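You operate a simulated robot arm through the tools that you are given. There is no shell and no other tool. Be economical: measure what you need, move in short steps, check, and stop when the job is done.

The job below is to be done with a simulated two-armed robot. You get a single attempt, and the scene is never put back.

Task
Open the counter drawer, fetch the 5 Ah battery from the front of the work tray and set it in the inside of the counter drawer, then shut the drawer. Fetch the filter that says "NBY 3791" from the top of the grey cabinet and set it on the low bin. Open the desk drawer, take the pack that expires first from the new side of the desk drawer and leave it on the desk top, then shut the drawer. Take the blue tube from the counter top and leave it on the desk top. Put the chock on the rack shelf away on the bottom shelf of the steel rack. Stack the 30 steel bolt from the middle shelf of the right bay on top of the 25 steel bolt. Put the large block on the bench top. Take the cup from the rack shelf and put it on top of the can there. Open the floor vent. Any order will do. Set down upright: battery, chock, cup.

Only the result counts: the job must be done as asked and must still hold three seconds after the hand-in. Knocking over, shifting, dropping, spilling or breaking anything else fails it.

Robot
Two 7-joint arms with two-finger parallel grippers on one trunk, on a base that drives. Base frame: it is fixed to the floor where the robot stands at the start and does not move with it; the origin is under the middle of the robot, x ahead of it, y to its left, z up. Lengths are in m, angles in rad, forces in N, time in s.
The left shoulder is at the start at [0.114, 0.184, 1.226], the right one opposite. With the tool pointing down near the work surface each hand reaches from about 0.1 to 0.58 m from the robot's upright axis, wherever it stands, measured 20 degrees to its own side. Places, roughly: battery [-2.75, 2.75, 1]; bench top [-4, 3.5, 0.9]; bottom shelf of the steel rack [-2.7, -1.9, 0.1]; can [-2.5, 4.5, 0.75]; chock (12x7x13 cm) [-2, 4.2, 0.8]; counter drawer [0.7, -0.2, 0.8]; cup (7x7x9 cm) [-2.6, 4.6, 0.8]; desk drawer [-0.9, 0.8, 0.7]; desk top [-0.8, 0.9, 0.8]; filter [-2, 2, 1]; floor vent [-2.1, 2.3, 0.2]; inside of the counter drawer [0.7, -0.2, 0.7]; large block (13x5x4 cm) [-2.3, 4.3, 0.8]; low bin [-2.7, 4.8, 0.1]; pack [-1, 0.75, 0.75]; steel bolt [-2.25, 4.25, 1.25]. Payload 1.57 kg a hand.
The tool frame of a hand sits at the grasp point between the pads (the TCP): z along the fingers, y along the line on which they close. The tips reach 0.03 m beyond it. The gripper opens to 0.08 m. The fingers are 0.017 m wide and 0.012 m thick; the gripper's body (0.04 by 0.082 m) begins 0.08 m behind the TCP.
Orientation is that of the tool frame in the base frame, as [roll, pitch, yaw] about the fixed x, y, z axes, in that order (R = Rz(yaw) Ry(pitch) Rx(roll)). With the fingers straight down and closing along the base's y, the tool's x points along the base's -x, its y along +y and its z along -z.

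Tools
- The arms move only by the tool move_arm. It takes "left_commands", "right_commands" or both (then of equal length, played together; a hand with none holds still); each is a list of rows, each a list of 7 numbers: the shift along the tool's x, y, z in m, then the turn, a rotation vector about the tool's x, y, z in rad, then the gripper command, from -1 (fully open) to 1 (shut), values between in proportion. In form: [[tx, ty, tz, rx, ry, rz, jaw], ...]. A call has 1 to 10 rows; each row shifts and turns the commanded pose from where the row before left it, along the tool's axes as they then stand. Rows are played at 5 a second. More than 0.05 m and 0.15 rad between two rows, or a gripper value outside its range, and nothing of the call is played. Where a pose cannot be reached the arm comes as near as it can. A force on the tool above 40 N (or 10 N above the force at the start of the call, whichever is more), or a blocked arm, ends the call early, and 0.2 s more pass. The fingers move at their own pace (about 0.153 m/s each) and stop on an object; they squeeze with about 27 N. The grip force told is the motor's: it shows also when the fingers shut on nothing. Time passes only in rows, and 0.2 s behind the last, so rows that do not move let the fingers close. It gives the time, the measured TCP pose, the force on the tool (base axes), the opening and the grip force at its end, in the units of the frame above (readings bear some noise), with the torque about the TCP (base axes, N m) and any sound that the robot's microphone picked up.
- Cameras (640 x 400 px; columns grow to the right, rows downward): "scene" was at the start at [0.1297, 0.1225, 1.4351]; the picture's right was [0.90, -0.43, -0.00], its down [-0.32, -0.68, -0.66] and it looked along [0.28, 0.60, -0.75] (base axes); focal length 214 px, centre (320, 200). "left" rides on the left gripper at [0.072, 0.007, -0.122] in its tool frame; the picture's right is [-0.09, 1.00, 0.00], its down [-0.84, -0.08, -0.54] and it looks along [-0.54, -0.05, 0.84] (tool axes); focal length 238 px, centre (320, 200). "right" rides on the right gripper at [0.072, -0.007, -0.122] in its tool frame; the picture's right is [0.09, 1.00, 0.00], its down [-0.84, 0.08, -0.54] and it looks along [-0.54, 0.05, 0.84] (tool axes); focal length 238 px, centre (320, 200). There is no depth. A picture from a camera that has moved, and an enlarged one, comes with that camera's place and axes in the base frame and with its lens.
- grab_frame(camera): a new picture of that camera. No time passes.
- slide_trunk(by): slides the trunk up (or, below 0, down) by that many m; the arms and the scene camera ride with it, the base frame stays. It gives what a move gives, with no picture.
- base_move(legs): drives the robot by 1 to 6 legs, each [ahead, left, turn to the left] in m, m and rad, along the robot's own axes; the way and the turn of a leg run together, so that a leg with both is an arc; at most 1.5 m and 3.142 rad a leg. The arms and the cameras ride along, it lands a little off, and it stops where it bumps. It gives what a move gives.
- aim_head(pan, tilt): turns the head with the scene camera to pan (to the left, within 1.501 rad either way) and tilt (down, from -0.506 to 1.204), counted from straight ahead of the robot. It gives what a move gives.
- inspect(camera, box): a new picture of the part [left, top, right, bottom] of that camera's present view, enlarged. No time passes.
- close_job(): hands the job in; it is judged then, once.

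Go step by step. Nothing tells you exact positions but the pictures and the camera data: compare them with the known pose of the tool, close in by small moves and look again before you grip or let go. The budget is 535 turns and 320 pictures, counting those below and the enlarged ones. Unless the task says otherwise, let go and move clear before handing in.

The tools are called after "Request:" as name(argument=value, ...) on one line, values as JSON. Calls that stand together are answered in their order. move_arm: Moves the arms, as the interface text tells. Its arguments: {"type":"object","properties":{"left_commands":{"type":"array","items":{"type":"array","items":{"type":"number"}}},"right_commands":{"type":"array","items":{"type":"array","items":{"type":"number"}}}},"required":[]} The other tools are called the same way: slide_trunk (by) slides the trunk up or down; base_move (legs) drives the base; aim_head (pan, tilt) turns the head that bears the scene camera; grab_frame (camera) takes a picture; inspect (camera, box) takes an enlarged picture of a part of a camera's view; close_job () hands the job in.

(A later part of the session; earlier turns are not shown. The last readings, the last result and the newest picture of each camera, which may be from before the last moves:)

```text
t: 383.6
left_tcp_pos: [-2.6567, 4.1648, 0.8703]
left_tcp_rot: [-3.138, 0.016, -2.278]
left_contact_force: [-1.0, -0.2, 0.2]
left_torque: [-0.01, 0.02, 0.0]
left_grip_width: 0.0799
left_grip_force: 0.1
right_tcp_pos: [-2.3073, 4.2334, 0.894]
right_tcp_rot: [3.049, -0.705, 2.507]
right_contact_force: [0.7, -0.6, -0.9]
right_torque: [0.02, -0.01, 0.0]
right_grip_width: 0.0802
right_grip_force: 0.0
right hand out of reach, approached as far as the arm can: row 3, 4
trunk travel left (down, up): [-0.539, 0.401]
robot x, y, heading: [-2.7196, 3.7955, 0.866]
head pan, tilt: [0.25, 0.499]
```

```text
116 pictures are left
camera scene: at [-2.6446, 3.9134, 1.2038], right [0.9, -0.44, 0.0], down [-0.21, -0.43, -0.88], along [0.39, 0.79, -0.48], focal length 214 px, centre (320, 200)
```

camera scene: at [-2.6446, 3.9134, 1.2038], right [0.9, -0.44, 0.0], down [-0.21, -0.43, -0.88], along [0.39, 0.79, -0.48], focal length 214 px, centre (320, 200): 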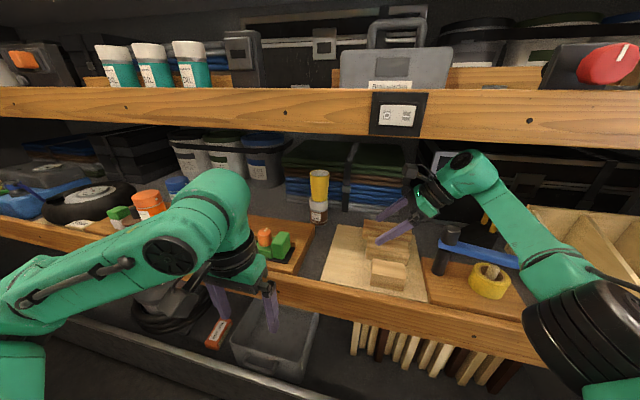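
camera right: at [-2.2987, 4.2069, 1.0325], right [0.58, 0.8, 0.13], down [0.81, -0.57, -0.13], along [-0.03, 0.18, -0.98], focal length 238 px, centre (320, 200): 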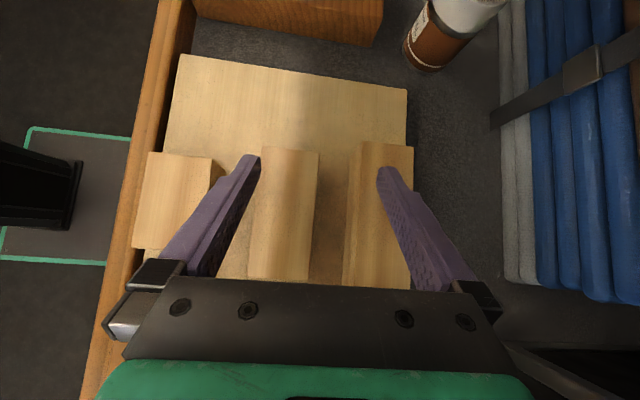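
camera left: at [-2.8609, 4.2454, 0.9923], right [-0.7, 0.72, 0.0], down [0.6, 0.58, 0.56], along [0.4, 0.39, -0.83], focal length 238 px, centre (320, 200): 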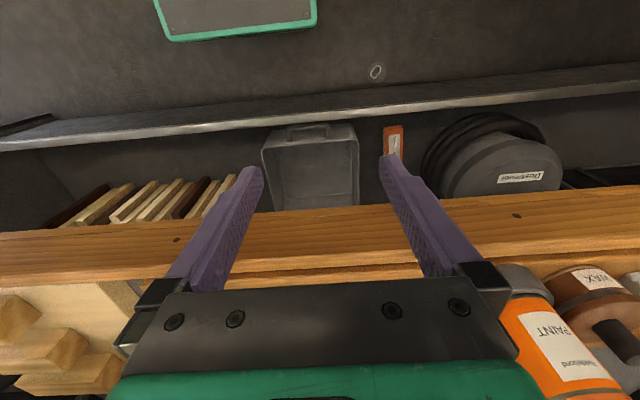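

Slightly short of reach; nudge the base forward 4 cm.

Request:
base_move(legs=[[0.04, 0, 0]])

Request:
move_arm(right_commands=[[0, 0.03, 0, 0, 0, 0, -1]])

Request:
grab_frame(camera="right")

```text
t: 384.5
left_tcp_pos: [-2.6311, 4.1965, 0.8714]
left_tcp_rot: [-3.138, 0.018, -2.279]
left_contact_force: [-0.3, -0.2, -0.8]
left_torque: [0.01, 0.05, -0.01]
left_grip_width: 0.0799
left_grip_force: 0.1
right_tcp_pos: [-2.281, 4.2651, 0.8941]
right_tcp_rot: [3.051, -0.706, 2.504]
right_contact_force: [0.8, -0.6, -0.3]
right_torque: [0.0, 0.03, 0.01]
right_grip_width: 0.0798
right_grip_force: 0.0
trunk travel left (down, up): [-0.539, 0.401]
robot x, y, heading: [-2.6941, 3.8215, 0.869]
head pan, tilt: [0.25, 0.499]
```

```text
t: 384.9
left_tcp_pos: [-2.6328, 4.1957, 0.8705]
left_tcp_rot: [-3.138, 0.017, -2.278]
left_contact_force: [0.4, -1.1, -0.8]
left_torque: [-0.01, 0.01, 0.0]
left_grip_width: 0.0799
left_grip_force: 0.2
right_tcp_pos: [-2.2817, 4.2645, 0.8943]
right_tcp_rot: [3.05, -0.705, 2.506]
right_contact_force: [-0.2, 0.7, 0.3]
right_torque: [0.0, -0.03, 0.01]
right_grip_width: 0.08
right_grip_force: 0.0
right hand out of reach, approached as far as the arm can: row 1
trunk travel left (down, up): [-0.539, 0.401]
robot x, y, heading: [-2.6961, 3.8234, 0.866]
head pan, tilt: [0.25, 0.499]
```

```text
115 pictures are left
camera right: at [-2.2733, 4.2365, 1.0331], right [0.58, 0.8, 0.13], down [0.81, -0.57, -0.13], along [-0.03, 0.18, -0.98], focal length 238 px, centre (320, 200)
```

right: 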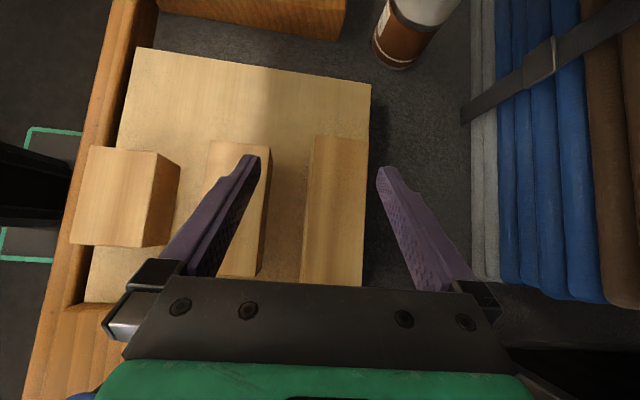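

Request:
base_move(legs=[[0.035, 0, 0]])

Request:
grab_frame(camera="right")

```text
t: 385.8
left_tcp_pos: [-2.6096, 4.2222, 0.871]
left_tcp_rot: [-3.139, 0.018, -2.278]
left_contact_force: [-0.2, 0.1, -1.0]
left_torque: [-0.02, -0.02, -0.03]
left_grip_width: 0.0799
left_grip_force: 0.0
right_tcp_pos: [-2.2599, 4.2906, 0.8947]
right_tcp_rot: [3.051, -0.706, 2.505]
right_contact_force: [0.3, -0.1, 0.3]
right_torque: [-0.04, 0.0, -0.01]
right_grip_width: 0.08
right_grip_force: 0.0
trunk travel left (down, up): [-0.539, 0.401]
robot x, y, heading: [-2.668, 3.8465, 0.863]
head pan, tilt: [0.25, 0.499]
```

```text
114 pictures are left
camera right: at [-2.2509, 4.2631, 1.0328], right [0.58, 0.8, 0.13], down [0.81, -0.57, -0.13], along [-0.03, 0.18, -0.98], focal length 238 px, centre (320, 200)
```

right: 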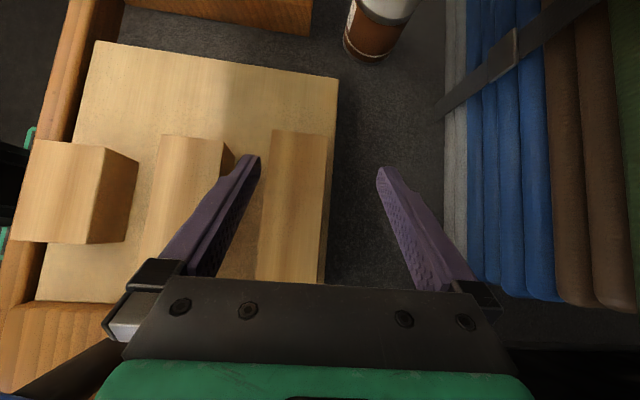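

Front finger sits right over the gap. Descend 6 cm and close.

Request:
move_arm(right_commands=[[-0.0129, -0.002, 0.0153, 0, 0, 0, -1], [-0.0129, -0.002, 0.0153, 0, 0, 0, -1], [-0.0115, 0, 0.0138, 0, 0, 0, -1]])

Request:
grab_frame(camera="right")

```text
t: 386.6
left_tcp_pos: [-2.6104, 4.2183, 0.874]
left_tcp_rot: [-3.141, 0.023, -2.279]
left_contact_force: [-0.1, -0.2, -0.2]
left_torque: [0.02, 0.0, -0.01]
left_grip_width: 0.08
left_grip_force: 0.1
right_tcp_pos: [-2.2622, 4.2884, 0.8406]
right_tcp_rot: [3.038, -0.712, 2.511]
right_contact_force: [6.3, -1.6, 22.2]
right_torque: [-0.54, 0.64, 0.26]
right_grip_width: 0.076
right_grip_force: 0.0
trunk travel left (down, up): [-0.539, 0.401]
robot x, y, heading: [-2.6714, 3.8471, 0.864]
head pan, tilt: [0.25, 0.499]
```

```text
113 pictures are left
camera right: at [-2.252, 4.2596, 0.9796], right [0.58, 0.8, 0.14], down [0.81, -0.57, -0.13], along [-0.03, 0.19, -0.98], focal length 238 px, centre (320, 200)
```

right: 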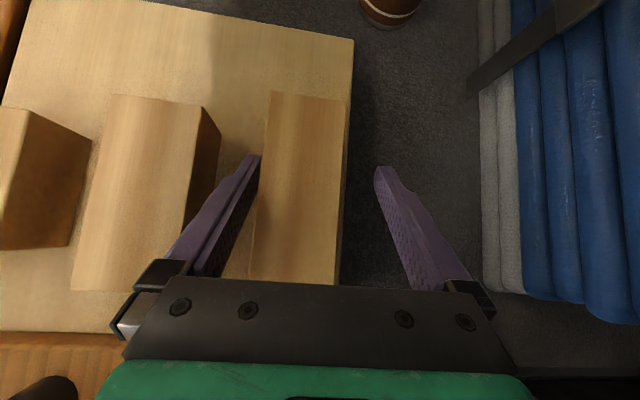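

Fingertip reached the board. Lift 4 mm and close.

Request:
move_arm(right_commands=[[0.0032, 0, -0.0038, 0, 0, 0, -1], [0, 0, 0, 0, 0, 0, 0.1], [0, 0, 0, 0, 0, 0, 1], [0, 0, 0, 0, 0, 0, 1], [0, 0, 0, 0, 0, 0, 1]])

Request:
grab_frame(camera="right")

```text
t: 387.8
left_tcp_pos: [-2.6104, 4.2217, 0.8723]
left_tcp_rot: [-3.137, 0.018, -2.279]
left_contact_force: [-0.2, -0.3, 0.5]
left_torque: [0.0, -0.01, -0.02]
left_grip_width: 0.08
left_grip_force: 0.0
right_tcp_pos: [-2.2591, 4.2909, 0.8406]
right_tcp_rot: [3.049, -0.705, 2.505]
right_contact_force: [-1.6, -0.9, 2.8]
right_torque: [-0.31, -0.09, -0.17]
right_grip_width: 0.0466
right_grip_force: 27.5
trunk travel left (down, up): [-0.539, 0.401]
robot x, y, heading: [-2.6716, 3.8495, 0.866]
head pan, tilt: [0.25, 0.499]
```

```text
112 pictures are left
camera right: at [-2.251, 4.2627, 0.9789], right [0.58, 0.8, 0.13], down [0.81, -0.57, -0.13], along [-0.03, 0.18, -0.98], focal length 238 px, centre (320, 200)
```

right: 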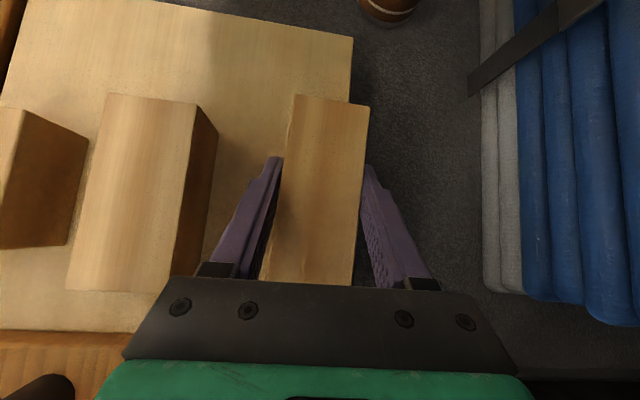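

Gripped. Lift 5.5 cm straight up, then back the base out.

Request:
move_arm(right_commands=[[0.0129, 0, -0.0153, 0, 0, 0, 1], [0.0129, 0, -0.0153, 0, 0, 0, 1], [0.0108, 0, -0.0128, 0, 0, 0, 1]])

Request:
grab_frame(camera="right")

Request:
inspect(camera="scene", box=[310, 90, 510, 260])

```text
t: 388.6
left_tcp_pos: [-2.6096, 4.2219, 0.8707]
left_tcp_rot: [-3.14, 0.018, -2.279]
left_contact_force: [-0.8, 0.1, 0.1]
left_torque: [-0.01, 0.01, 0.01]
left_grip_width: 0.0801
left_grip_force: 0.2
right_tcp_pos: [-2.2622, 4.2872, 0.8976]
right_tcp_rot: [3.051, -0.705, 2.506]
right_contact_force: [-0.8, -0.9, -1.4]
right_torque: [0.02, -0.03, -0.02]
right_grip_width: 0.0455
right_grip_force: 27.0
trunk travel left (down, up): [-0.539, 0.401]
robot x, y, heading: [-2.6729, 3.8507, 0.868]
head pan, tilt: [0.25, 0.499]
```

```text
111 pictures are left
camera right: at [-2.2537, 4.2603, 1.0369], right [0.58, 0.8, 0.13], down [0.81, -0.57, -0.13], along [-0.03, 0.18, -0.98], focal length 238 px, centre (320, 200)
```

right: 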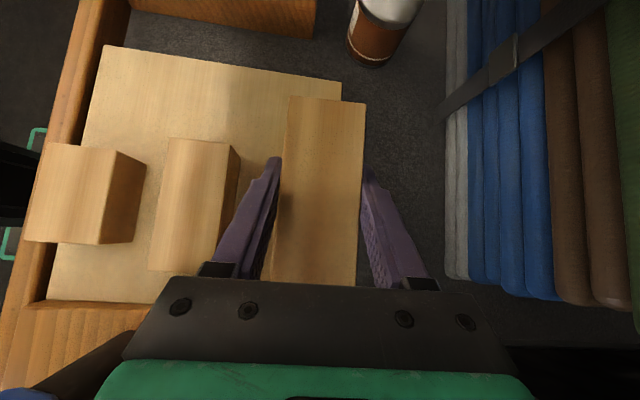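

```text
2.35 times, centred on (410, 175) of scene
camera zoom: at [-2.597, 3.9698, 1.2039], right [0.9, -0.44, 0.0], down [-0.21, -0.43, -0.88], along [0.39, 0.79, -0.48], focal length 505 px, centre (108, 259)
```

zoom: 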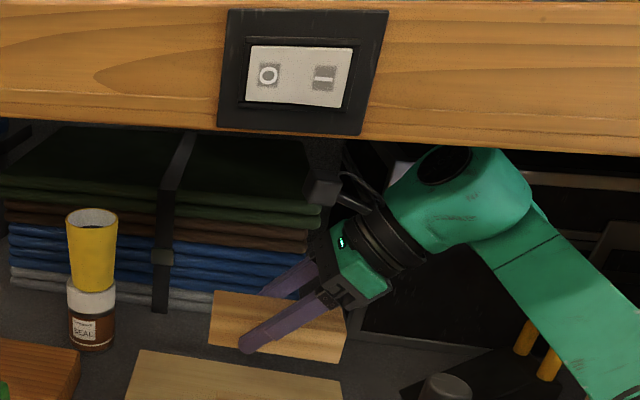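

Block is up and level. Lower 5 mm for wrist clearance and back straight out.

Request:
move_arm(right_commands=[[-0.0032, 0, 0.0038, 0, 0, 0, 1]])

Request:
base_move(legs=[[-0.25, 0, 0]])

Request:
grab_frame(camera="scene")

```text
t: 389.0
left_tcp_pos: [-2.6097, 4.2222, 0.8703]
left_tcp_rot: [-3.138, 0.017, -2.278]
left_contact_force: [0.2, 1.0, 0.8]
left_torque: [0.0, 0.04, -0.01]
left_grip_width: 0.08
left_grip_force: 0.1
right_tcp_pos: [-2.2624, 4.2863, 0.893]
right_tcp_rot: [3.05, -0.704, 2.504]
right_contact_force: [0.2, 0.4, -1.8]
right_torque: [0.01, 0.01, 0.02]
right_grip_width: 0.0458
right_grip_force: 26.4
trunk travel left (down, up): [-0.539, 0.401]
robot x, y, heading: [-2.6742, 3.8476, 0.865]
head pan, tilt: [0.25, 0.499]
```

```text
t: 390.8
left_tcp_pos: [-2.7721, 4.0298, 0.8707]
left_tcp_rot: [-3.138, 0.019, -2.278]
left_contact_force: [0.8, -1.4, -0.5]
left_torque: [0.01, -0.01, -0.01]
left_grip_width: 0.0799
left_grip_force: 0.1
right_tcp_pos: [-2.4249, 4.095, 0.8944]
right_tcp_rot: [3.052, -0.705, 2.504]
right_contact_force: [-0.3, 0.0, -1.0]
right_torque: [0.01, -0.01, 0.0]
right_grip_width: 0.0457
right_grip_force: 26.8
trunk travel left (down, up): [-0.539, 0.401]
robot x, y, heading: [-2.834, 3.6613, 0.87]
head pan, tilt: [0.25, 0.499]
```

```text
109 pictures are left
camera scene: at [-2.7598, 3.7777, 1.2039], right [0.9, -0.44, 0.0], down [-0.21, -0.43, -0.88], along [0.39, 0.79, -0.48], focal length 214 px, centre (320, 200)
```

scene: 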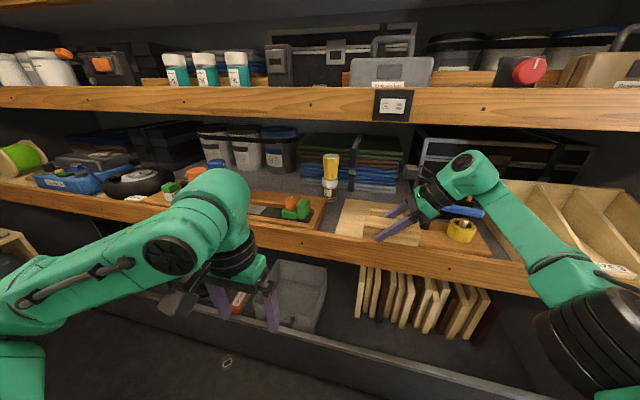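

Block is out. Retract the hand, turn around to face the opposite side (bench), and look.

Request:
move_arm(right_commands=[[0, -0.04, 0, 0, 0, 0, 1], [0, -0.04, 0, 0, 0, 0, 1], [0, -0.04, 0, 0, 0, 0, 1], [0.01, -0.03, -0.012, 0, 0, 0, 1]])

Request:
base_move(legs=[[0, 0.45, 0], [0, 0, 0.8], [0, 0, 0.8]])

Request:
base_move(legs=[[0, 0, 0.8], [0, 0, 0.74]])

Request:
aim_head(pan=0, tilt=0.6)

Request:
grab_frame(camera="scene")

```text
t: 391.8
left_tcp_pos: [-2.7721, 4.0297, 0.8705]
left_tcp_rot: [-3.138, 0.016, -2.277]
left_contact_force: [0.0, -0.9, 0.2]
left_torque: [0.02, -0.01, -0.03]
left_grip_width: 0.0802
left_grip_force: 0.1
right_tcp_pos: [-2.5222, 3.9782, 0.8964]
right_tcp_rot: [3.05, -0.705, 2.505]
right_contact_force: [-0.6, 0.2, -0.7]
right_torque: [0.05, -0.02, -0.01]
right_grip_width: 0.0457
right_grip_force: 26.7
trunk travel left (down, up): [-0.539, 0.401]
robot x, y, heading: [-2.8334, 3.6587, 0.865]
head pan, tilt: [0.25, 0.499]
```

```text
t: 398.7
left_tcp_pos: [-3.5534, 3.9898, 0.8712]
left_tcp_rot: [-3.139, 0.018, -0.657]
left_contact_force: [0.1, -0.6, 0.1]
left_torque: [0.05, -0.02, -0.05]
left_grip_width: 0.0798
left_grip_force: 0.1
right_tcp_pos: [-3.5148, 4.2435, 0.8971]
right_tcp_rot: [3.05, -0.702, -2.156]
right_contact_force: [-0.3, 0.0, -1.5]
right_torque: [0.01, 0.01, -0.02]
right_grip_width: 0.0457
right_grip_force: 27.1
trunk travel left (down, up): [-0.539, 0.401]
robot x, y, heading: [-3.1785, 3.948, 2.486]
head pan, tilt: [0.25, 0.499]
```

```text
t: 403.2
left_tcp_pos: [-3.2353, 3.5722, 0.871]
left_tcp_rot: [-3.138, 0.017, 0.873]
left_contact_force: [0.1, 0.2, 0.8]
left_torque: [0.0, -0.01, 0.01]
left_grip_width: 0.0803
left_grip_force: 0.1
right_tcp_pos: [-3.4866, 3.6233, 0.8971]
right_tcp_rot: [3.051, -0.704, -0.626]
right_contact_force: [0.0, 0.2, -0.5]
right_torque: [-0.01, -0.01, 0.02]
right_grip_width: 0.0457
right_grip_force: 27.7
trunk travel left (down, up): [-0.539, 0.401]
robot x, y, heading: [-3.1769, 3.9454, -2.26]
head pan, tilt: [0.25, 0.499]
```

```text
t: 403.9
left_tcp_pos: [-3.2363, 3.5713, 0.8712]
left_tcp_rot: [-3.138, 0.015, 0.875]
left_contact_force: [-0.4, 0.1, 0.5]
left_torque: [-0.03, 0.0, 0.06]
left_grip_width: 0.0801
left_grip_force: 0.1
right_tcp_pos: [-3.4855, 3.6208, 0.8966]
right_tcp_rot: [3.052, -0.706, -0.626]
right_contact_force: [0.4, -0.7, -1.8]
right_torque: [0.02, -0.03, -0.02]
right_grip_width: 0.0458
right_grip_force: 27.0
trunk travel left (down, up): [-0.539, 0.401]
robot x, y, heading: [-3.1763, 3.944, -2.267]
head pan, tilt: [0.0, 0.6]
```

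```text
108 pictures are left
camera scene: at [-3.2637, 3.8405, 1.1948], right [-0.77, 0.64, 0.0], down [0.36, 0.43, -0.83], along [-0.53, -0.63, -0.56], focal length 214 px, centre (320, 200)
```

scene: 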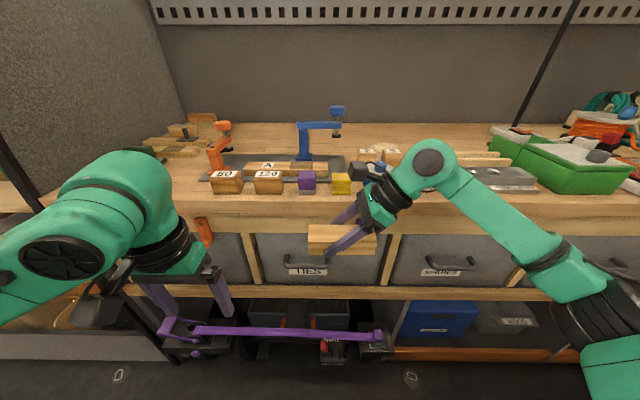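

This is the workbench. Raise the block, move right along the bench, and look down with the hand camera for a free spot.

Request:
move_arm(right_commands=[[0.03, 0, -0.035, 0, 0, 0, 1], [0.03, 0, -0.035, 0, 0, 0, 1], [0.03, 0, -0.035, 0, 0, 0, 1]])

Request:
base_move(legs=[[0, -0.2, 0], [0.08, 0, 0]])

Request:
grab_frame(camera="right")

```text
t: 404.8
left_tcp_pos: [-3.2335, 3.5728, 0.8699]
left_tcp_rot: [-3.138, 0.018, 0.873]
left_contact_force: [1.0, -0.4, 0.4]
left_torque: [0.0, 0.01, 0.0]
left_grip_width: 0.0803
left_grip_force: 0.1
right_tcp_pos: [-3.4797, 3.6261, 1.0356]
right_tcp_rot: [3.052, -0.705, -0.628]
right_contact_force: [0.3, -0.2, -1.5]
right_torque: [-0.01, 0.0, -0.04]
right_grip_width: 0.0459
right_grip_force: 27.2
trunk travel left (down, up): [-0.539, 0.401]
robot x, y, heading: [-3.172, 3.9458, -2.269]
head pan, tilt: [0.0, 0.6]
```

```text
t: 407.0
left_tcp_pos: [-3.4419, 3.6398, 0.871]
left_tcp_rot: [-3.139, 0.016, 0.871]
left_contact_force: [-0.4, 0.3, -0.6]
left_torque: [-0.02, -0.05, -0.01]
left_grip_width: 0.0802
left_grip_force: 0.1
right_tcp_pos: [-3.6886, 3.6948, 1.0349]
right_tcp_rot: [3.051, -0.704, -0.629]
right_contact_force: [0.8, 0.6, -1.4]
right_torque: [0.03, -0.05, -0.01]
right_grip_width: 0.0456
right_grip_force: 27.4
trunk travel left (down, up): [-0.539, 0.401]
robot x, y, heading: [-3.3824, 4.0143, -2.266]
head pan, tilt: [0.0, 0.6]
```

```text
107 pictures are left
camera right: at [-3.6969, 3.7237, 1.1731], right [-0.57, -0.81, 0.13], down [-0.82, 0.56, -0.13], along [0.03, -0.18, -0.98], focal length 238 px, centre (320, 200)
```

right: 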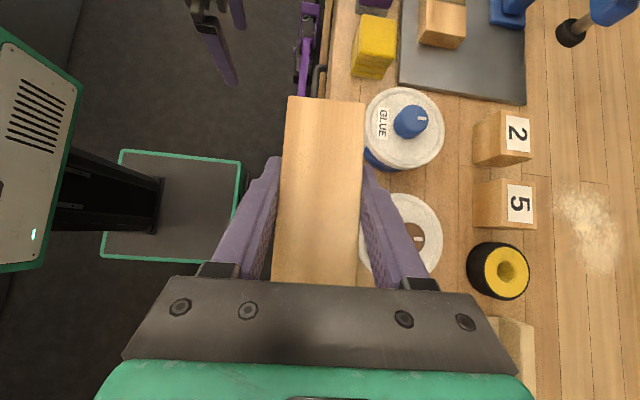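

Glue pots occupy this stretch. Move 17 cm further right and look again.

Request:
base_move(legs=[[0, -0.18, 0]])

Request:
grab_frame(camera="right")

```text
t: 408.5
left_tcp_pos: [-3.5821, 3.7575, 0.8714]
left_tcp_rot: [-3.139, 0.015, 0.87]
left_contact_force: [0.0, -0.3, -0.2]
left_torque: [-0.01, -0.02, 0.04]
left_grip_width: 0.08
left_grip_force: 0.0
right_tcp_pos: [-3.8281, 3.8121, 1.0342]
right_tcp_rot: [3.049, -0.705, -0.627]
right_contact_force: [-0.5, -0.4, -2.3]
right_torque: [-0.02, -0.02, 0.0]
right_grip_width: 0.0457
right_grip_force: 26.7
trunk travel left (down, up): [-0.539, 0.401]
robot x, y, heading: [-3.5239, 4.1321, -2.27]
head pan, tilt: [0.0, 0.6]
```

```text
106 pictures are left
camera right: at [-3.836, 3.8412, 1.1733], right [-0.57, -0.81, 0.13], down [-0.82, 0.56, -0.13], along [0.03, -0.18, -0.98], focal length 238 px, centre (320, 200)
```

right: 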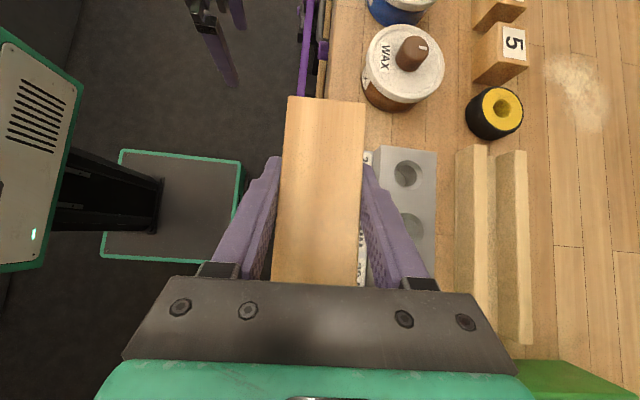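

No room here; the left part of the bench looked emptier. Move left along the bench and look again.

Request:
base_move(legs=[[0, 0.76, 0]])

Request:
grab_frame(camera="right")

```text
t: 412.7
left_tcp_pos: [-3.0083, 3.2588, 0.8704]
left_tcp_rot: [-3.141, 0.015, 0.848]
left_contact_force: [-0.2, -0.6, -0.5]
left_torque: [-0.03, 0.01, -0.01]
left_grip_width: 0.08
left_grip_force: 0.2
right_tcp_pos: [-3.2517, 3.3193, 1.0347]
right_tcp_rot: [3.051, -0.705, -0.652]
right_contact_force: [-0.3, 0.1, -1.0]
right_torque: [-0.01, -0.04, -0.01]
right_grip_width: 0.0454
right_grip_force: 26.6
trunk travel left (down, up): [-0.539, 0.401]
robot x, y, heading: [-2.9402, 3.6308, -2.292]
head pan, tilt: [0.0, 0.6]
```

```text
105 pictures are left
camera right: at [-3.26, 3.3487, 1.1733], right [-0.59, -0.8, 0.13], down [-0.81, 0.58, -0.13], along [0.03, -0.18, -0.98], focal length 238 px, centre (320, 200)
```

right: 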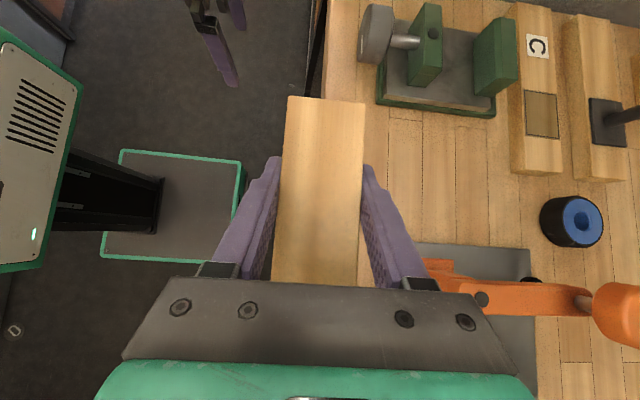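

A free area lies just here. Place the block at lateral ≈0.39, n ≈ -4.575: shift, then lower.

Request:
move_arm(right_commands=[[0.018, 0.025, 0.015, 0, 0, 0, 1], [0.018, 0.025, 0.015, 0, 0, 0, 1], [0, 0.028, 0, 0, 0, 0, 1], [-0.025, 0, 0.03, 0, 0, 0, 1], [-0.02, 0, 0.024, 0, 0, 0, 1]])

Request:
grab_frame(camera="right")

```text
t: 413.9
left_tcp_pos: [-3.0086, 3.2586, 0.8706]
left_tcp_rot: [-3.141, 0.016, 0.848]
left_contact_force: [-0.5, -1.4, 0.1]
left_torque: [0.01, -0.01, 0.01]
left_grip_width: 0.0801
left_grip_force: 0.1
right_tcp_pos: [-3.2698, 3.2257, 0.9709]
right_tcp_rot: [3.052, -0.705, -0.652]
right_contact_force: [-0.2, -0.8, -0.7]
right_torque: [0.01, -0.03, -0.06]
right_grip_width: 0.0458
right_grip_force: 27.7
trunk travel left (down, up): [-0.539, 0.401]
robot x, y, heading: [-2.9413, 3.6298, -2.3]
head pan, tilt: [0.0, 0.6]
```

```text
104 pictures are left
camera right: at [-3.2766, 3.2555, 1.1093], right [-0.59, -0.8, 0.13], down [-0.81, 0.58, -0.13], along [0.03, -0.18, -0.98], focal length 238 px, centre (320, 200)
```

right: 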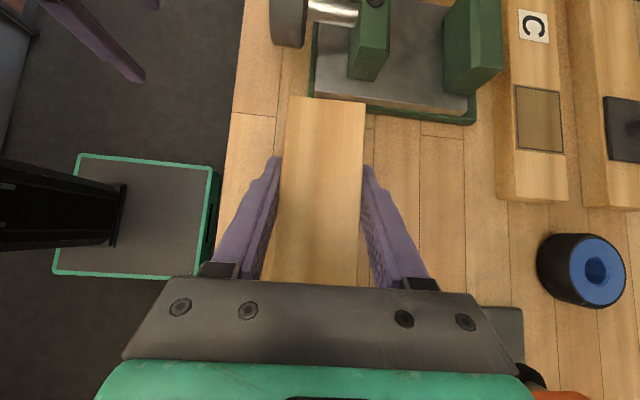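

Clear of the vise by ~3 cm. Lower to contact.

Request:
move_arm(right_commands=[[-0.0129, 0, 0.0153, 0, 0, 0, 1], [-0.008, 0, 0.0095, 0, 0, 0, 1], [-0.005, 0, 0.006, 0, 0, 0, 1], [-0.005, 0, 0.006, 0, 0, 0, 1]])

```text
t: 414.5
left_tcp_pos: [-3.0076, 3.2611, 0.8715]
left_tcp_rot: [-3.138, 0.017, 0.849]
left_contact_force: [0.5, 0.4, -0.8]
left_torque: [0.02, 0.01, 0.02]
left_grip_width: 0.0798
left_grip_force: 0.0
right_tcp_pos: [-3.2687, 3.2241, 0.9515]
right_tcp_rot: [3.026, -0.728, -0.639]
right_contact_force: [0.2, 5.0, 12.6]
right_torque: [0.49, 0.19, -0.01]
right_grip_width: 0.0458
right_grip_force: 27.4
trunk travel left (down, up): [-0.539, 0.401]
robot x, y, heading: [-2.9429, 3.6321, -2.289]
head pan, tilt: [0.0, 0.6]
stopped in row 3 (right hand): the force on the tool passed its limit (the readings are from after the stop); the commanded pose is now the measured one
```

Contact with the bench. Ease off, open, and rise along the finger direction.

Request:
move_arm(right_commands=[[0.0012, 0, -0.0014, 0, 0, 0, 1], [0, 0, 0, 0, 0, 0, 0.1], [0, 0, 0, 0, 0, 0, -0.6], [0, 0, 0, 0, 0, 0, -1], [0, 0, -0.02, 0, 0, 0, -1], [0, 0, -0.03, 0, 0, 0, -1], [0.02, 0, -0.035, 0, 0, 0, -1], [0.02, 0, -0.035, 0, 0, 0, -1]])

Request:
grab_frame(camera="right")

```text
t: 416.3
left_tcp_pos: [-3.0079, 3.2592, 0.8712]
left_tcp_rot: [-3.139, 0.019, 0.849]
left_contact_force: [-0.2, -0.2, 0.1]
left_torque: [0.0, 0.02, 0.01]
left_grip_width: 0.0797
left_grip_force: 0.0
right_tcp_pos: [-3.3029, 3.2634, 1.065]
right_tcp_rot: [3.033, -0.721, -0.642]
right_contact_force: [-1.0, -0.1, 0.1]
right_torque: [-0.02, 0.01, -0.04]
right_grip_width: 0.0797
right_grip_force: 0.0
trunk travel left (down, up): [-0.539, 0.401]
robot x, y, heading: [-2.94, 3.6308, -2.296]
head pan, tilt: [0.0, 0.6]
```

```text
103 pictures are left
camera right: at [-3.3118, 3.295, 1.2031], right [-0.6, -0.79, 0.14], down [-0.8, 0.58, -0.14], along [0.03, -0.2, -0.98], focal length 238 px, centre (320, 200)
```

right: 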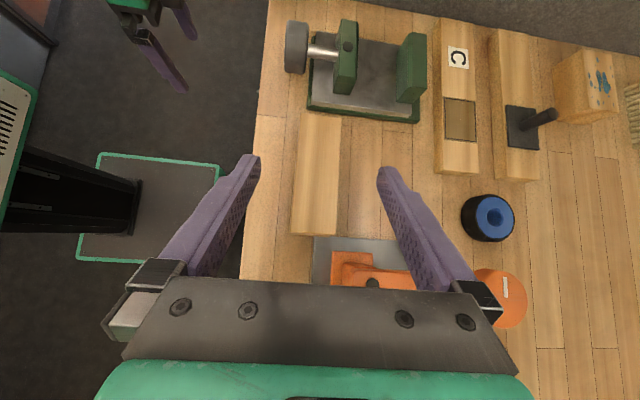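

The block lies flat on the bench. Next the bolts: retract, turn back to the right-hand shelves, and raise the trunk to view the middle shelf.

Request:
move_arm(right_commands=[[0, -0.04, 0, 0, 0, 0, -1], [0, -0.04, 0, 0, 0, 0, -1], [0, -0.04, 0, 0, 0, 0, -1], [0, -0.03, 0, 0, 0, 0, -1]])

Request:
base_move(legs=[[-0.05, 0, 0], [0, 0, -0.8], [0, 0, -0.8], [0, 0, -0.8], [0, 0, -0.72]])

Request:
slide_trunk(by=0.3)

Request:
aim_head(pan=0.0, tilt=0.4)

Request:
grab_frame(camera="scene")

```text
t: 417.3
left_tcp_pos: [-3.0086, 3.2597, 0.8715]
left_tcp_rot: [-3.14, 0.017, 0.848]
left_contact_force: [-0.6, -0.5, -0.1]
left_torque: [0.03, -0.02, 0.02]
left_grip_width: 0.0802
left_grip_force: 0.2
right_tcp_pos: [-3.2022, 3.3785, 1.0539]
right_tcp_rot: [3.032, -0.725, -0.642]
right_contact_force: [0.0, -0.2, -0.7]
right_torque: [0.04, 0.01, 0.01]
right_grip_width: 0.0799
right_grip_force: 0.1
trunk travel left (down, up): [-0.539, 0.401]
robot x, y, heading: [-2.9451, 3.6343, -2.295]
head pan, tilt: [0.0, 0.6]
```

```text
t: 426.5
left_tcp_pos: [-2.8477, 4.0429, 0.871]
left_tcp_rot: [-3.141, 0.018, -2.27]
left_contact_force: [0.2, 0.4, 0.5]
left_torque: [-0.02, 0.01, -0.03]
left_grip_width: 0.0798
left_grip_force: 0.0
right_tcp_pos: [-2.6504, 3.9284, 1.0525]
right_tcp_rot: [3.031, -0.722, 2.524]
right_contact_force: [-0.2, 0.4, 0.1]
right_torque: [-0.02, 0.0, -0.02]
right_grip_width: 0.0799
right_grip_force: 0.0
trunk travel left (down, up): [-0.539, 0.401]
robot x, y, heading: [-2.9076, 3.6667, 0.88]
head pan, tilt: [0.0, 0.6]
```

```text
t: 429.5
left_tcp_pos: [-2.8472, 4.0424, 1.1712]
left_tcp_rot: [-3.14, 0.018, -2.27]
left_contact_force: [0.6, 0.2, 0.2]
left_torque: [0.02, 0.0, 0.04]
left_grip_width: 0.08
left_grip_force: 0.1
right_tcp_pos: [-2.6503, 3.9294, 1.3537]
right_tcp_rot: [3.032, -0.722, 2.523]
right_contact_force: [0.7, 0.4, -0.6]
right_torque: [0.0, 0.03, -0.01]
right_grip_width: 0.0799
right_grip_force: 0.0
trunk travel left (down, up): [-0.839, 0.101]
robot x, y, heading: [-2.9088, 3.67, 0.874]
head pan, tilt: [0.0, 0.6]
```

```text
t: 430.2
left_tcp_pos: [-2.8484, 4.0411, 1.1705]
left_tcp_rot: [-3.141, 0.018, -2.269]
left_contact_force: [-0.3, -0.2, 0.3]
left_torque: [0.01, 0.0, -0.02]
left_grip_width: 0.0799
left_grip_force: 0.1
right_tcp_pos: [-2.6502, 3.9281, 1.3529]
right_tcp_rot: [3.031, -0.724, 2.526]
right_contact_force: [-0.2, -0.4, 1.2]
right_torque: [0.02, 0.0, 0.04]
right_grip_width: 0.08
right_grip_force: 0.0
trunk travel left (down, up): [-0.839, 0.101]
robot x, y, heading: [-2.9078, 3.6679, 0.878]
head pan, tilt: [0.0, 0.4]
```

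```text
102 pictures are left
camera scene: at [-2.8129, 3.7795, 1.513], right [0.77, -0.64, 0.0], down [-0.25, -0.3, -0.92], along [0.59, 0.71, -0.39], focal length 214 px, centre (320, 200)
```

scene: 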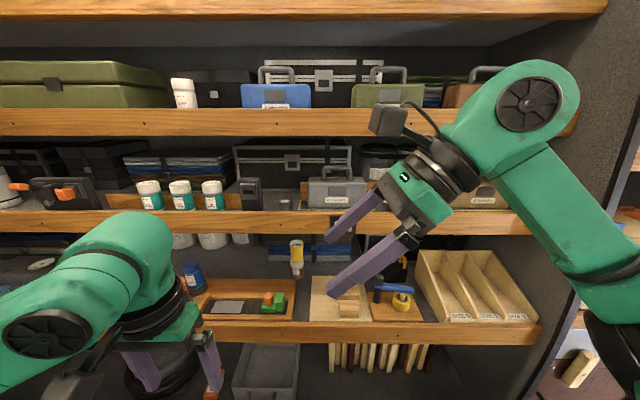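

Request:
inspect(camera="scene", box=[230, 150, 440, 230])

```text
3.05 times, centred on (335, 190) of scene
camera zoom: at [-2.8129, 3.7795, 1.513], right [0.77, -0.64, 0.0], down [-0.25, -0.3, -0.92], along [0.59, 0.71, -0.39], focal length 654 px, centre (274, 230)
```

zoom: 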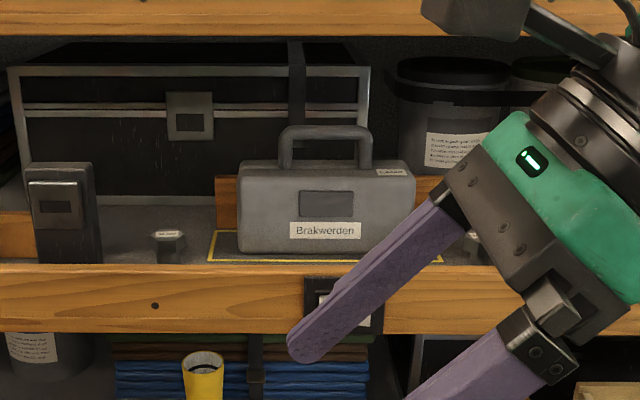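

Two hex bolts: one left of the grey case, one right of it. Move the hand aside and zoom in on both.

Request:
move_arm(right_commands=[[-0.03, -0.02, -0.026, 0, 0, 0, -1], [-0.03, -0.02, -0.026, 0, 0, 0, -1], [-0.03, -0.02, -0.026, 0, 0, 0, -1], [-0.03, 0, -0.026, 0, 0, 0, -1]])

Request:
inspect(camera="scene", box=[270, 190, 400, 220])

```text
t: 431.2
left_tcp_pos: [-2.8474, 4.0413, 1.1704]
left_tcp_rot: [-3.141, 0.018, -2.268]
left_contact_force: [-0.4, 0.2, 0.5]
left_torque: [0.02, 0.0, -0.02]
left_grip_width: 0.0801
left_grip_force: 0.0
right_tcp_pos: [-2.564, 3.7811, 1.3449]
right_tcp_rot: [3.03, -0.724, 2.525]
right_contact_force: [-0.4, 0.7, 0.0]
right_torque: [0.02, 0.01, -0.02]
right_grip_width: 0.08
right_grip_force: 0.0
trunk travel left (down, up): [-0.839, 0.101]
robot x, y, heading: [-2.908, 3.6689, 0.871]
head pan, tilt: [0.0, 0.4]
```

```text
4.92 times, centred on (335, 205) of scene
camera zoom: at [-2.8117, 3.7778, 1.5131], right [0.77, -0.64, 0.0], down [-0.25, -0.3, -0.92], along [0.59, 0.71, -0.39], focal length 1056 px, centre (246, 175)
```

zoom: 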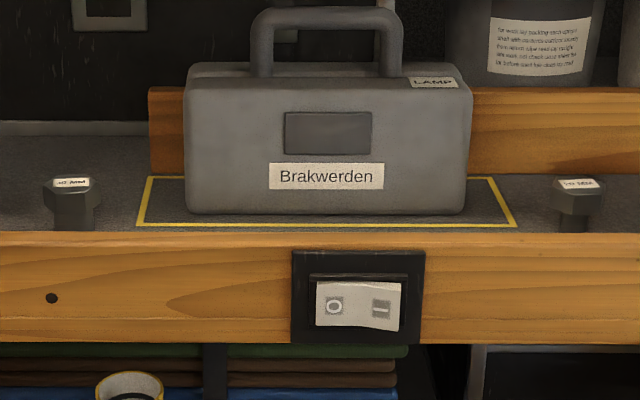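

Request:
inspect(camera="scene", box=[274, 220, 294, 234])

Request:
inspect(camera="scene", box=[378, 220, 398, 234])

```text
16.00 times, centred on (284, 227) of scene
camera zoom: at [-2.8117, 3.7778, 1.5131], right [0.77, -0.64, 0.0], down [-0.25, -0.3, -0.92], along [0.59, 0.71, -0.39], focal length 3432 px, centre (896, -232)
```

zoom: 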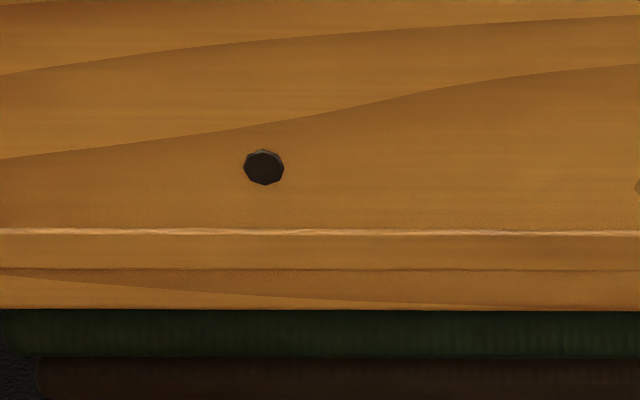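

```text
16.00 times, centred on (388, 227) of scene
camera zoom: at [-2.8117, 3.7778, 1.5131], right [0.77, -0.64, 0.0], down [-0.25, -0.3, -0.92], along [0.59, 0.71, -0.39], focal length 3432 px, centre (-768, -232)
```

zoom: 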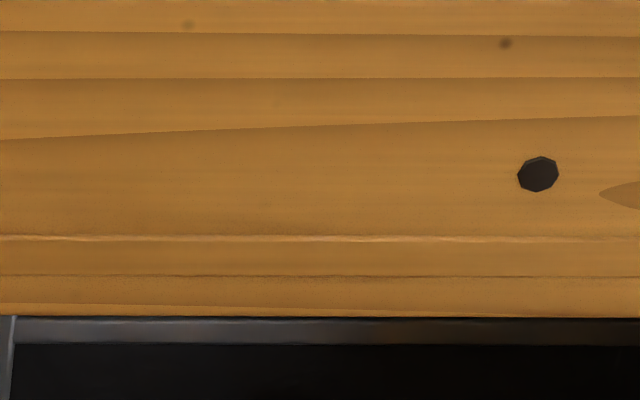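

Request:
inspect(camera="scene", box=[275, 196, 295, 211])

Request:
inspect(camera="scene", box=[378, 196, 398, 211])

```text
16.00 times, centred on (285, 204) of scene
camera zoom: at [-2.8117, 3.7778, 1.5131], right [0.77, -0.64, 0.0], down [-0.25, -0.3, -0.92], along [0.59, 0.71, -0.39], focal length 3432 px, centre (880, 144)
```

zoom: 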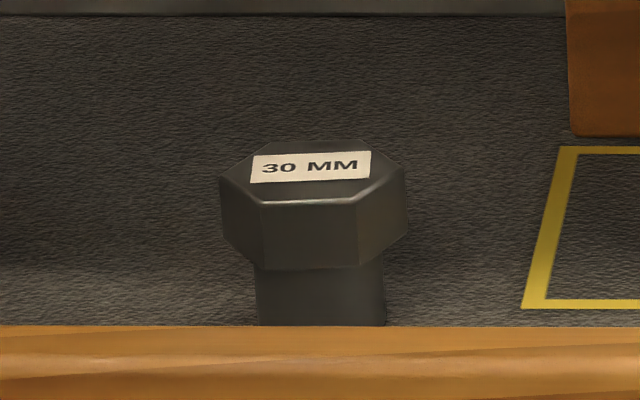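

```text
16.00 times, centred on (388, 204) of scene
camera zoom: at [-2.8117, 3.7778, 1.5131], right [0.77, -0.64, 0.0], down [-0.25, -0.3, -0.92], along [0.59, 0.71, -0.39], focal length 3432 px, centre (-768, 144)
```

zoom: 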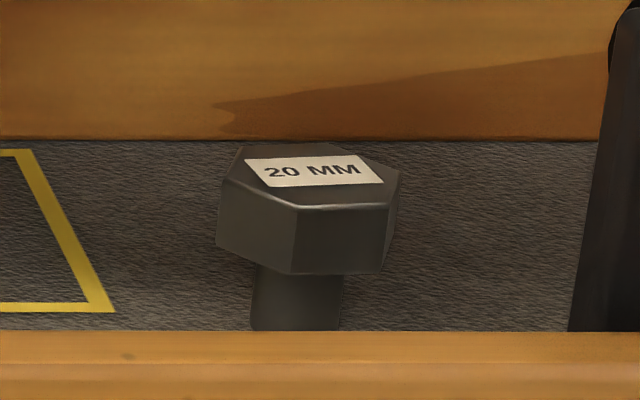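

Left is 30 MM, right is 20 MM. Look for the 25 MM bolt further along.

Request:
aim_head(pan=-0.3, tilt=0.4)

Request:
grab_frame(camera="scene")

```text
t: 432.0
left_tcp_pos: [-2.8478, 4.0421, 1.1705]
left_tcp_rot: [-3.139, 0.019, -2.269]
left_contact_force: [0.6, -0.6, 0.2]
left_torque: [0.04, 0.0, 0.02]
left_grip_width: 0.08
left_grip_force: 0.0
right_tcp_pos: [-2.5645, 3.7824, 1.3452]
right_tcp_rot: [3.031, -0.723, 2.523]
right_contact_force: [0.9, -0.2, 0.5]
right_torque: [-0.01, 0.01, 0.0]
right_grip_width: 0.0802
right_grip_force: 0.1
trunk travel left (down, up): [-0.839, 0.101]
robot x, y, heading: [-2.9066, 3.6671, 0.88]
head pan, tilt: [-0.3, 0.4]
```

```text
95 pictures are left
camera scene: at [-2.7946, 3.7589, 1.513], right [0.54, -0.84, 0.0], down [-0.33, -0.21, -0.92], along [0.77, 0.5, -0.39], focal length 214 px, centre (320, 200)
```

scene: 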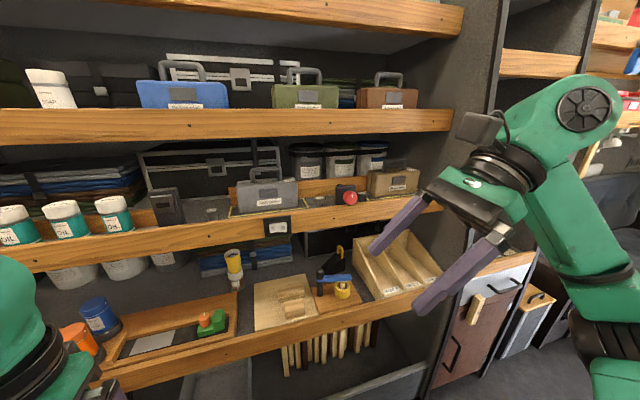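

Request:
inspect(camera="scene", box=[150, 150, 420, 250])

```text
2.37 times, centred on (285, 200) of scene
camera zoom: at [-2.7946, 3.7589, 1.513], right [0.54, -0.84, 0.0], down [-0.33, -0.21, -0.92], along [0.77, 0.5, -0.39], focal length 508 px, centre (403, 200)
```

zoom: 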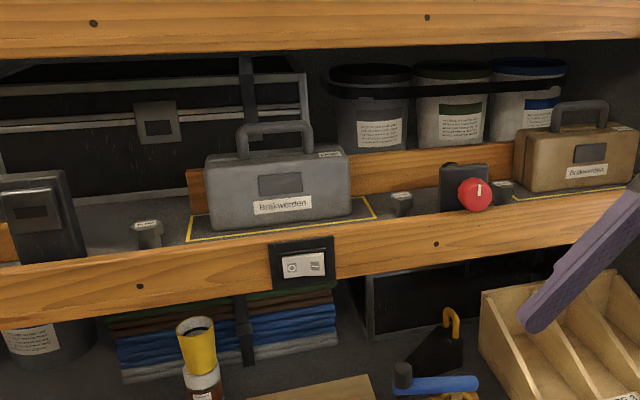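

Request:
inspect(camera="scene", box=[350, 186, 374, 203])

```text
16.00 times, centred on (362, 194) of scene
camera zoom: at [-2.7946, 3.7589, 1.513], right [0.54, -0.84, 0.0], down [-0.33, -0.21, -0.92], along [0.77, 0.5, -0.39], focal length 3432 px, centre (-352, 288)
```

zoom: 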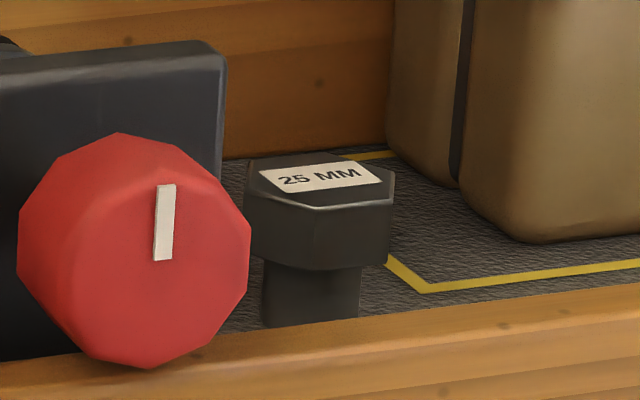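

The 25 MM bolt is right of the red knob. The 30 MM bolt is at ≈[-2.49, 4.34]. With the hand's current sideways lean (closing front-to-back), position above the 30 MM bolt and look.

Request:
base_move(legs=[[0, 0.15, 0], [0.17, 0, 0]])

Request:
move_arm(right_commands=[[0.03, 0.02, 0.025, 0, 0, 0, -1], [0.03, 0.02, 0.025, 0, 0, 0, -1], [0.03, 0.02, 0.025, 0, 0, 0, -1], [0.025, 0.035, 0.022, 0, 0, 0, -1], [0, 0.04, 0, 0, 0, 0, -1], [0, 0.04, 0, 0, 0, 0, -1], [0, 0.04, 0, 0, 0, 0, -1]])

Request:
grab_frame(camera="right")

```text
t: 434.4
left_tcp_pos: [-2.8566, 4.2658, 1.1716]
left_tcp_rot: [-3.139, 0.019, -2.269]
left_contact_force: [-0.7, 0.3, -0.5]
left_torque: [0.03, 0.02, -0.03]
left_grip_width: 0.0798
left_grip_force: 0.0
right_tcp_pos: [-2.5738, 4.0059, 1.347]
right_tcp_rot: [3.026, -0.723, 2.527]
right_contact_force: [-0.2, 0.2, 0.1]
right_torque: [0.01, -0.05, -0.02]
right_grip_width: 0.0801
right_grip_force: 0.1
trunk travel left (down, up): [-0.839, 0.101]
robot x, y, heading: [-2.9118, 3.8948, 0.874]
head pan, tilt: [-0.3, 0.4]
```

```text
t: 436.0
left_tcp_pos: [-2.8554, 4.2706, 1.1697]
left_tcp_rot: [-3.14, 0.014, -2.269]
left_contact_force: [-1.1, 0.1, 0.5]
left_torque: [-0.01, 0.01, -0.01]
left_grip_width: 0.0803
left_grip_force: 0.1
right_tcp_pos: [-2.5507, 4.27, 1.3674]
right_tcp_rot: [3.03, -0.72, 2.527]
right_contact_force: [-0.3, 0.1, -0.2]
right_torque: [-0.01, 0.0, -0.02]
right_grip_width: 0.0798
right_grip_force: 0.1
trunk travel left (down, up): [-0.839, 0.101]
robot x, y, heading: [-2.9129, 3.8966, 0.88]
head pan, tilt: [-0.3, 0.4]
```

```text
92 pictures are left
camera right: at [-2.5436, 4.2402, 1.5054], right [0.57, 0.81, 0.14], down [0.82, -0.56, -0.14], along [-0.03, 0.2, -0.98], focal length 238 px, centre (320, 200)
```

right: 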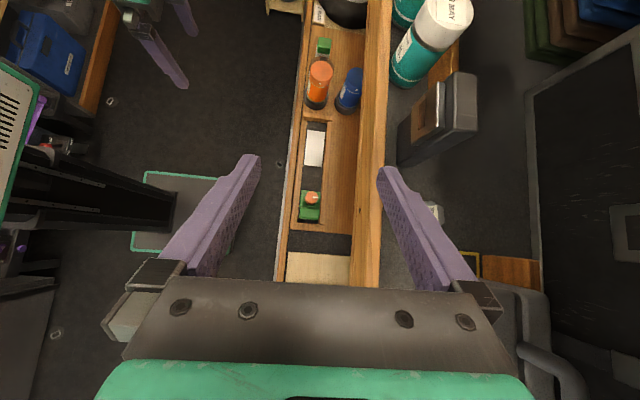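

The bolt's head is at ≈[-2.456, 4.412, 1.21]. Gripping from the sides (along the shelf) is better here, so I'll return the hand to its default roll with a forward tilt.

Request:
move_arm(right_commands=[[0, -0.04, 0, 0, 0, 0, -1], [0, -0.04, 0, 0, 0, 0, -1], [0, -0.04, 0, 0, -0.12, 0, -1], [0, 0, 0, 0, -0.15, 0, -1], [0, 0, 0, 0, -0.15, 0, -1], [0, 0, 0, 0, -0.15, 0, -1], [0, 0, 0, 0.05, -0.15, 0, -1]])

Request:
move_arm(right_commands=[[0, 0, 0, 0.03, 0, -0.14, -1], [0, 0, 0, 0.03, 0, -0.14, -1], [0, 0, 0, 0, 0, -0.15, -1], [0, 0, 0, 0, 0, -0.15, -1], [0, 0, 0, 0, 0, -0.15, -1], [0, 0, 0, 0, 0, -0.15, -1], [0, 0, 0, 0, 0, -0.15, -1], [0, 0, 0, 0, 0, -0.15, -1], [0, 0, 0, 0, 0, -0.15, -1], [0, 0, 0, 0, 0, -0.15, -1]])

```text
refused: row 7 steps farther than a row can; nothing moved
```

```text
t: 438.2
left_tcp_pos: [-2.8545, 4.2688, 1.1704]
left_tcp_rot: [-3.14, 0.017, -2.269]
left_contact_force: [0.9, 1.3, -0.5]
left_torque: [0.02, -0.01, 0.02]
left_grip_width: 0.0799
left_grip_force: 0.1
right_tcp_pos: [-2.5522, 4.2697, 1.3677]
right_tcp_rot: [2.426, -0.021, -2.287]
right_contact_force: [0.2, -0.5, -0.5]
right_torque: [-0.04, 0.0, 0.0]
right_grip_width: 0.0802
right_grip_force: 0.0
trunk travel left (down, up): [-0.839, 0.101]
robot x, y, heading: [-2.9116, 3.8979, 0.872]
head pan, tilt: [-0.3, 0.4]
```

Request:
move_arm(right_commands=[[0, 0, 0, 0.14, 0, 0, -1], [0, 0, 0, 0.14, 0, 0, -1], [0, 0, 0, 0.14, 0, 0, -1], [0, 0, 0, 0.14, 0, 0, -1], [0, 0, 0, 0.145, 0, 0, -1], [0, 0, 0, 0, -0.14, 0, -1], [0, 0, 0, 0, -0.14, 0, -1], [0, 0, 0, 0, -0.14, 0, -1], [0, 0, 0, 0, -0.1, 0, -1]])

Request:
grab_frame(camera="right")

```text
t: 440.2
left_tcp_pos: [-2.8541, 4.2674, 1.1706]
left_tcp_rot: [-3.14, 0.018, -2.268]
left_contact_force: [0.0, 0.2, 0.3]
left_torque: [0.03, 0.03, 0.01]
left_grip_width: 0.0802
left_grip_force: 0.1
right_tcp_pos: [-2.5765, 4.2493, 1.3463]
right_tcp_rot: [3.053, 0.478, -2.33]
right_contact_force: [-0.2, 0.4, 0.0]
right_torque: [0.01, 0.03, 0.02]
right_grip_width: 0.0802
right_grip_force: 0.0
right hand out of reach, approached as far as the arm can: row 2, 3, 4, 5
trunk travel left (down, up): [-0.839, 0.101]
robot x, y, heading: [-2.9082, 3.8929, 0.872]
head pan, tilt: [-0.3, 0.4]
```

```text
91 pictures are left
camera right: at [-2.6465, 4.1513, 1.4211], right [-0.8, 0.59, 0.04], down [0.32, 0.38, 0.87], along [0.5, 0.71, -0.49], focal length 238 px, centre (320, 200)
```

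right: 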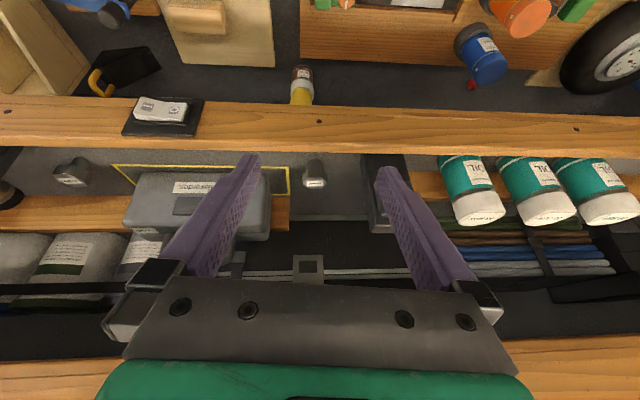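

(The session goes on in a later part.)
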